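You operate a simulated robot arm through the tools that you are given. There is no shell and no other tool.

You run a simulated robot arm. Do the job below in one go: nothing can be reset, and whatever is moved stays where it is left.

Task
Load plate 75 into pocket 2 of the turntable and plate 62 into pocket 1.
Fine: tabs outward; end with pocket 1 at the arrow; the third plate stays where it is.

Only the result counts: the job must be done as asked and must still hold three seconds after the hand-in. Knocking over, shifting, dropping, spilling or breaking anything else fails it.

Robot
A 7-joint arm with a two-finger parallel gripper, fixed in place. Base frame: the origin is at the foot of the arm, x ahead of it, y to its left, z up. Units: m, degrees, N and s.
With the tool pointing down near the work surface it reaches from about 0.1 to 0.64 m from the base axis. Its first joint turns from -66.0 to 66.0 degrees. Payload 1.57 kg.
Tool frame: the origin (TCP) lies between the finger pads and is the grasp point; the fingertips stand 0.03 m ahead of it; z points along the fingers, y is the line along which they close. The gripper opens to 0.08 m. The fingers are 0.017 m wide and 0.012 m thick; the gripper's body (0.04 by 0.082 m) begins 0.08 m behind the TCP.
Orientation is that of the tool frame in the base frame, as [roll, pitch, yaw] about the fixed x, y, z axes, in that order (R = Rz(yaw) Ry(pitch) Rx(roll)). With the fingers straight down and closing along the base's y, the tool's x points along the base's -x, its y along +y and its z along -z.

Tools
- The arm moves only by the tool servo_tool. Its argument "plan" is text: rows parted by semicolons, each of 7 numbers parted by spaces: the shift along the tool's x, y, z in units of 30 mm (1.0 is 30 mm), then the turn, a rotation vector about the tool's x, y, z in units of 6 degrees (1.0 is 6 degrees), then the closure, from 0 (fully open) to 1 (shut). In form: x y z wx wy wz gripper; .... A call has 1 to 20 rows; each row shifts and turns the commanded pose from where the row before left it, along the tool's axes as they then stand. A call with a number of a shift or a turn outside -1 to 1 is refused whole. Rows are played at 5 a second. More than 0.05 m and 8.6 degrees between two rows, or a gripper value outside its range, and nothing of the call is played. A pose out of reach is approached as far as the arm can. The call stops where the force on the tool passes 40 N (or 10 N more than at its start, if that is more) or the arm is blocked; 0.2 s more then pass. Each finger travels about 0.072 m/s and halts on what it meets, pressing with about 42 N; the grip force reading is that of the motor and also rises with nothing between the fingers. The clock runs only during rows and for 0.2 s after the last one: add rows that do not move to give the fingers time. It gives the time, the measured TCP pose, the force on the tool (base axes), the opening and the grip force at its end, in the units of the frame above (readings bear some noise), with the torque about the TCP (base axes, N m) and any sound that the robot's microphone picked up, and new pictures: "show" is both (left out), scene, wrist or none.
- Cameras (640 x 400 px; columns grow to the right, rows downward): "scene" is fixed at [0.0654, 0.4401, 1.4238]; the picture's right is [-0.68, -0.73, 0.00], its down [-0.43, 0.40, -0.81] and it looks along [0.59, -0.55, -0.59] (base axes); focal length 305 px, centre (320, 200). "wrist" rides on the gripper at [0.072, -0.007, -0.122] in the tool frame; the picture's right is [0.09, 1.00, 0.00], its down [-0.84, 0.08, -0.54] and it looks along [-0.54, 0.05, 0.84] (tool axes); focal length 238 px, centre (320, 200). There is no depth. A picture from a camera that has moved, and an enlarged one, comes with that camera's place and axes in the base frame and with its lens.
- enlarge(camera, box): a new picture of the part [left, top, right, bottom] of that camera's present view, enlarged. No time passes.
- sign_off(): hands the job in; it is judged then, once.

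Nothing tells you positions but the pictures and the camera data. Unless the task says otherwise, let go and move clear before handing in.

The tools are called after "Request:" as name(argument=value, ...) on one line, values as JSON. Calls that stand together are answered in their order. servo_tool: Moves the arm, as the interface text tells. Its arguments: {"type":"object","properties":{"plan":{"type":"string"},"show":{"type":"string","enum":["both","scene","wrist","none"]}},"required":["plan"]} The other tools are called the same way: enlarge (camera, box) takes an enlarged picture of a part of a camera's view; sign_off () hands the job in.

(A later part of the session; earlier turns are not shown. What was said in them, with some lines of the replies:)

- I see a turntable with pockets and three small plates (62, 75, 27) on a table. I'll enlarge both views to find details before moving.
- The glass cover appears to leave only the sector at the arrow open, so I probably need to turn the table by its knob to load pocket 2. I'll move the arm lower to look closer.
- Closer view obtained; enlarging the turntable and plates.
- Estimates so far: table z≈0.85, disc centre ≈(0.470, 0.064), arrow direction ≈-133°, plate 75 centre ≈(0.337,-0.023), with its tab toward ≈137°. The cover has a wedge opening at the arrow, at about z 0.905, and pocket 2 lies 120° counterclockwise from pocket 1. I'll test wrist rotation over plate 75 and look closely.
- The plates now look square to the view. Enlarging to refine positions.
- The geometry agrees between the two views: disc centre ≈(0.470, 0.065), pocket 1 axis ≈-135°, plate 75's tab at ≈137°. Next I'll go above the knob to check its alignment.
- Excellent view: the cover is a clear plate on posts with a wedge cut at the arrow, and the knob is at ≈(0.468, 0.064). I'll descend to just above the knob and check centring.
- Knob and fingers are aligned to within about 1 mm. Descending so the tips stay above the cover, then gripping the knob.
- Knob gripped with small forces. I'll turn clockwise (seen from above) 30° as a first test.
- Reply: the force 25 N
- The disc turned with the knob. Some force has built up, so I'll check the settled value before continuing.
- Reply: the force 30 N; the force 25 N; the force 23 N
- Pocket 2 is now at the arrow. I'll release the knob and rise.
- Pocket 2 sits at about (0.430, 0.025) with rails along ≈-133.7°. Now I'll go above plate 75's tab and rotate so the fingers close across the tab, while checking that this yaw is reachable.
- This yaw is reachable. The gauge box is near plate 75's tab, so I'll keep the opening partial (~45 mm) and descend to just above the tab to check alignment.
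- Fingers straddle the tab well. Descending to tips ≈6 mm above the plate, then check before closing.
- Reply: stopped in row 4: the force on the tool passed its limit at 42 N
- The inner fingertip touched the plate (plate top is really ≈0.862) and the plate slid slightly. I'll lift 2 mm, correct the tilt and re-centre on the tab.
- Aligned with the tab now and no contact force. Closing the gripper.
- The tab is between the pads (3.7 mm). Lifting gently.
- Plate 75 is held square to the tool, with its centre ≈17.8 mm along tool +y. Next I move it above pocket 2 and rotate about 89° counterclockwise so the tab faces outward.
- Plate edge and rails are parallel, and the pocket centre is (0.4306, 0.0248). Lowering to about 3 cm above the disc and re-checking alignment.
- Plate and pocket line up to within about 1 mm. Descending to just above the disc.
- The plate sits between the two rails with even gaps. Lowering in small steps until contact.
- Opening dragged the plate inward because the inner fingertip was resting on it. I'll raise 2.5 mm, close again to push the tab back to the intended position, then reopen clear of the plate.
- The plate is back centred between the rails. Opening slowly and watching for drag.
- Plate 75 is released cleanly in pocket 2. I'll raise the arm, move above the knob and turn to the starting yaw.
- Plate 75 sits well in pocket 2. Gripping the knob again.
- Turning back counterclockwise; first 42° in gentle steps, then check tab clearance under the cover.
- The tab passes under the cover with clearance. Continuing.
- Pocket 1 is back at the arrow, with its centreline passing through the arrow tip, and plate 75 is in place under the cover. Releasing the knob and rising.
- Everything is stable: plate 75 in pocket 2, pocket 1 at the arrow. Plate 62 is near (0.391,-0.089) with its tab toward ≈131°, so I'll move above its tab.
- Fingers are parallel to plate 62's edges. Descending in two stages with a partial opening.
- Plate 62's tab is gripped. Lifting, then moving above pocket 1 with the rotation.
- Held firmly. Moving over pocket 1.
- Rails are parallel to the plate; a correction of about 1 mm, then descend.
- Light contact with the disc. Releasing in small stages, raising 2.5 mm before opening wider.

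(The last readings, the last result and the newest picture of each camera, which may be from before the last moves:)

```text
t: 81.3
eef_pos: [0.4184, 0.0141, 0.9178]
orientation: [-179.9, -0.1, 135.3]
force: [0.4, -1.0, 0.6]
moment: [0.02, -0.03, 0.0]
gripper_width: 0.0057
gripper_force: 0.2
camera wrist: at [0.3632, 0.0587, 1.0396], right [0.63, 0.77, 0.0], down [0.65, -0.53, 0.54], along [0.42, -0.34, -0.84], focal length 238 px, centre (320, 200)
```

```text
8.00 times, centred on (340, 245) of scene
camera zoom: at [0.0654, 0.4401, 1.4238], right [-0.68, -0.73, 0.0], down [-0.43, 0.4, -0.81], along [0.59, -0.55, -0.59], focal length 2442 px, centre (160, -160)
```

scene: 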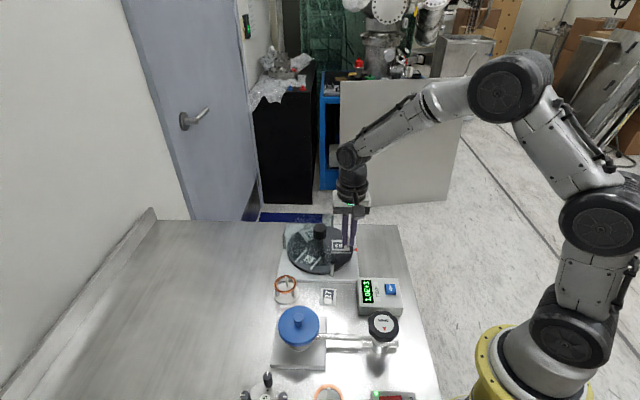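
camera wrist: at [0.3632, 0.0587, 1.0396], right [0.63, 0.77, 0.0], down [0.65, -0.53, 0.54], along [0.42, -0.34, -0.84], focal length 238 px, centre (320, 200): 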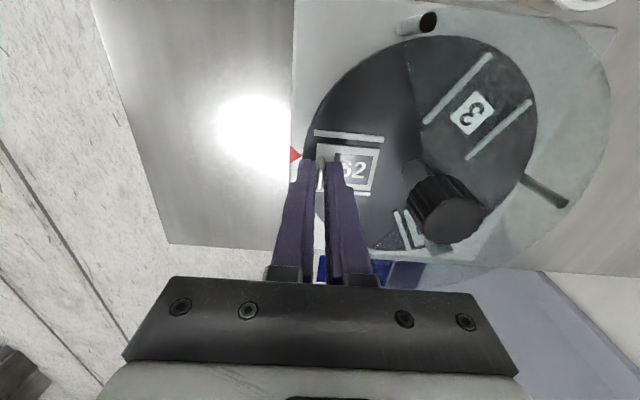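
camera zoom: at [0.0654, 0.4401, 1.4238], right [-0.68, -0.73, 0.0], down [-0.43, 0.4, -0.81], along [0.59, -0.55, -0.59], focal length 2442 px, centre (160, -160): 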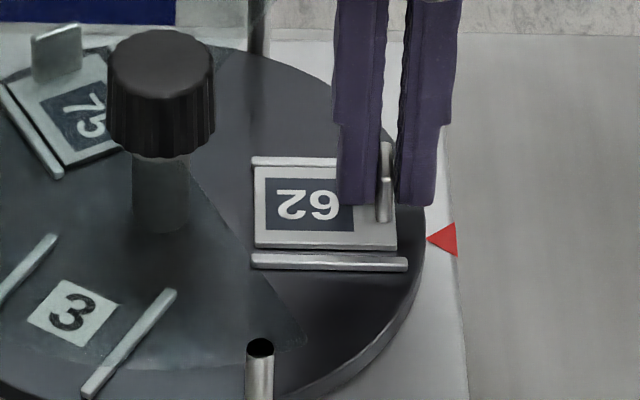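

Plate 62 is seated between the rails, perhaps 1 mm too far inward. I'll nudge it outward slightly with the inner finger, then open and check.

Request:
servo_tool(plan="0 -0.035 0 0 0 0 0.93;0 -0.035 0 0 0 0 0.93;0 0 0 0 0 0 0.93;0 0.03 0 0 0 0 0.93;0 0 0 0 0 0 0.88;0 0 0 0 0 0 0.82;0 0 0 0 0 0 0.75;0 0 0 0 0 0 0.75")

Request:
enlarge(camera="wrist", box=[260, 80, 420, 200])

Request:
enlarge(camera="scene", box=[310, 220, 370, 270])

```text
t: 83.1
eef_pos: [0.419, 0.0125, 0.9168]
orientation: [-179.9, -0.1, 135.5]
force: [-0.4, 0.5, -0.6]
moment: [-0.02, 0.0, -0.03]
gripper_width: 0.0202
gripper_force: 0.0
camera wrist: at [0.3627, 0.0574, 1.0395], right [0.63, 0.77, 0.0], down [0.65, -0.53, 0.54], along [0.42, -0.34, -0.84], focal length 238 px, centre (320, 200)
```

scene: 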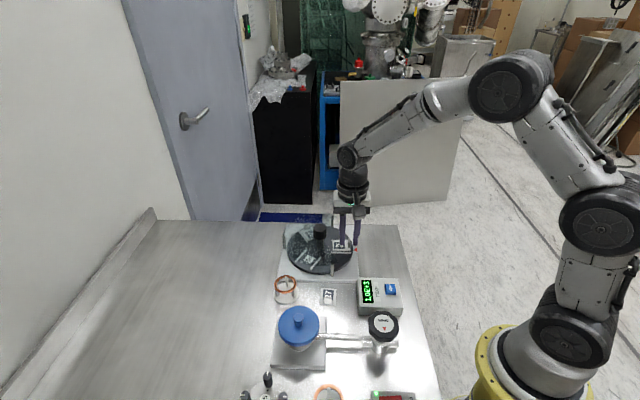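
wrist: 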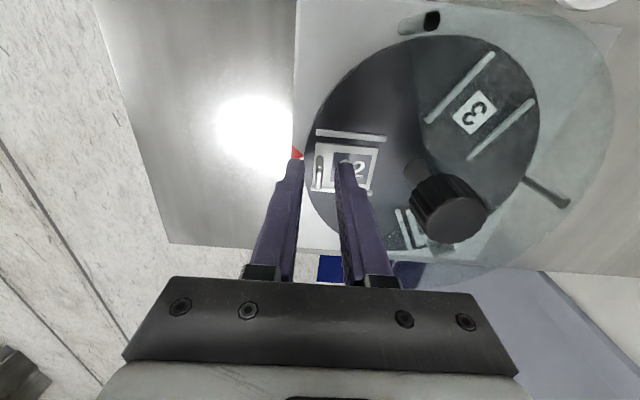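

```text
3.33 times, centred on (340, 140) of wrist
camera zoom: at [0.3627, 0.0574, 1.0395], right [0.63, 0.77, 0.0], down [0.65, -0.53, 0.54], along [0.42, -0.34, -0.84], focal length 794 px, centre (253, 400)
```

zoom: 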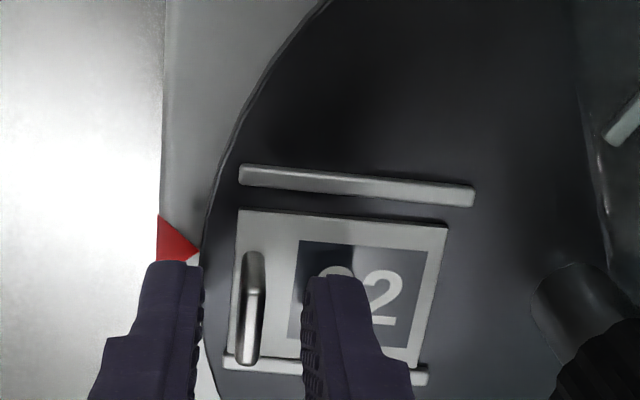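

```text
8.00 times, centred on (340, 245) of scene
camera zoom: at [0.0654, 0.4401, 1.4238], right [-0.68, -0.73, 0.0], down [-0.43, 0.4, -0.81], along [0.59, -0.55, -0.59], focal length 2442 px, centre (160, -160)
```

zoom: 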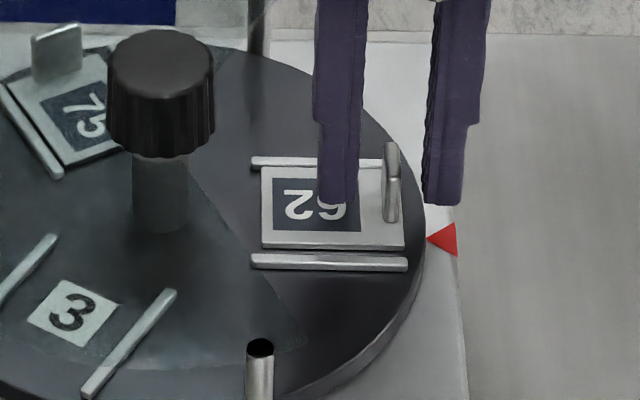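

Both plates are seated with tabs outward. Raising straight up and clear.

Request:
servo_tool(plan="0 0 -0.6 0 0 0 0.75;0 0 -1 0 0 0 0.75;0 0 -1 0 0 0 0.75;0 0 -1 0 0 0 0.75;0 0 -1 0 0 0 0.75;0 0 -1 0 0 0 0.75;0 0 -1 0 0 0 0.75;0 -1 0 0 0 0 0.75;0 -1 0 0 0 0 0.75;0 -1 0 0 0 0 0.75;0 0 0 0 0 0 0.75;0 0 0 0 0 0 0.75")

Request:
enlarge(camera="scene", box=[280, 200, 400, 310])

Request:
enlarge(camera="wrist", box=[270, 30, 470, 200])

```text
t: 85.7
eef_pos: [0.3545, -0.0511, 1.1152]
orientation: [-179.8, -0.1, 135.5]
force: [-0.8, -0.2, 0.4]
moment: [0.01, -0.01, 0.0]
gripper_width: 0.02
gripper_force: 0.1
camera wrist: at [0.2985, -0.0058, 1.2372], right [0.63, 0.77, 0.0], down [0.65, -0.53, 0.54], along [0.42, -0.34, -0.84], focal length 238 px, centre (320, 200)
```

scene: 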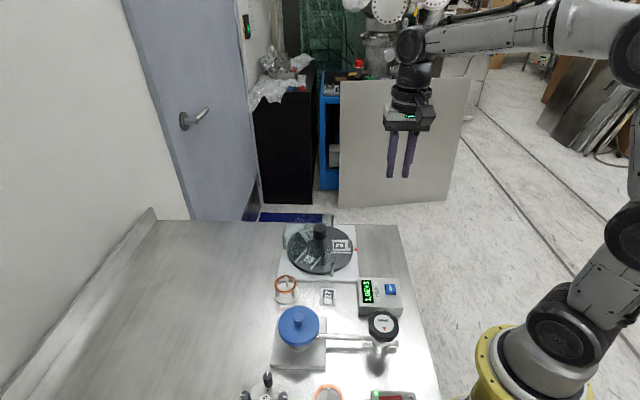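
wrist: 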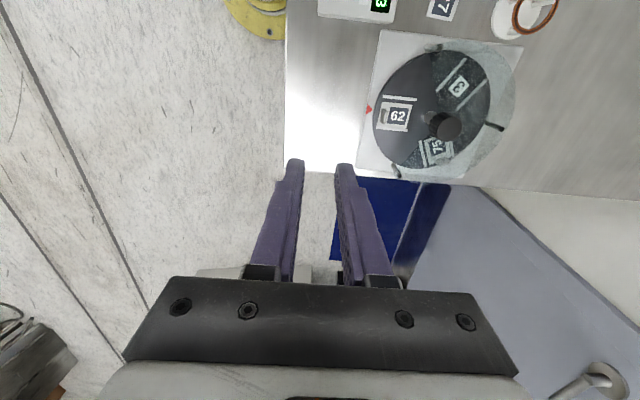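

```text
3.64 times, centred on (340, 255) of scene
camera zoom: at [0.0654, 0.4401, 1.4238], right [-0.68, -0.73, 0.0], down [-0.43, 0.4, -0.81], along [0.59, -0.55, -0.59], focal length 1110 px, centre (247, 0)
```

zoom: 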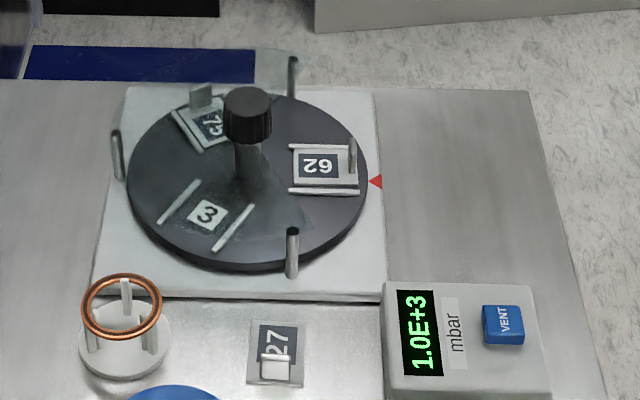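

```text
2.35 times, centred on (370, 115) of wrist
camera zoom: at [0.2985, -0.0058, 1.2372], right [0.63, 0.77, 0.0], down [0.65, -0.53, 0.54], along [0.42, -0.34, -0.84], focal length 561 px, centre (202, 400)
```

zoom: 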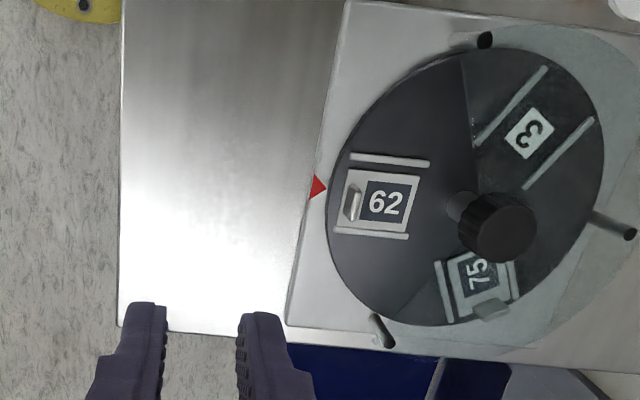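

Plate 75 is in pocket 2 and plate 62 is in pocket 1, both between the rails with tabs outward. Pocket 1 is at the arrow, plate 27 hasn't moved and the arm is clear, so I'm handing in.

Request:
sign_off()

```text
The job is handed in.
```

I loaded plate 75 into pocket 2 and plate 62 into pocket 1, both between the rails with their tabs outward. In the last pictures before I handed the job in, pocket 1 was at the arrow, plate 27 had not been moved, and the arm was clear.

- **Plate 75:** a fingertip touched it while I was picking it up, and it slid about 3 mm on the table. When I first let go in pocket 2, the inner finger dragged it about 12 mm inward. I pushed it back into place and released it cleanly.
- **Plate 62:** it went down about 1 mm too far inward, so I nudged it outward. It may now sit about 1 mm too far outward, still between its rails.
- **Turntable:** I turned it by its knob to load pocket 2, then turned it back. Plate 75 passed under the clear cover without touching it. The knob resisted slightly as pocket 1 came back to the arrow, but it lines up with the arrow about as it did at the start.
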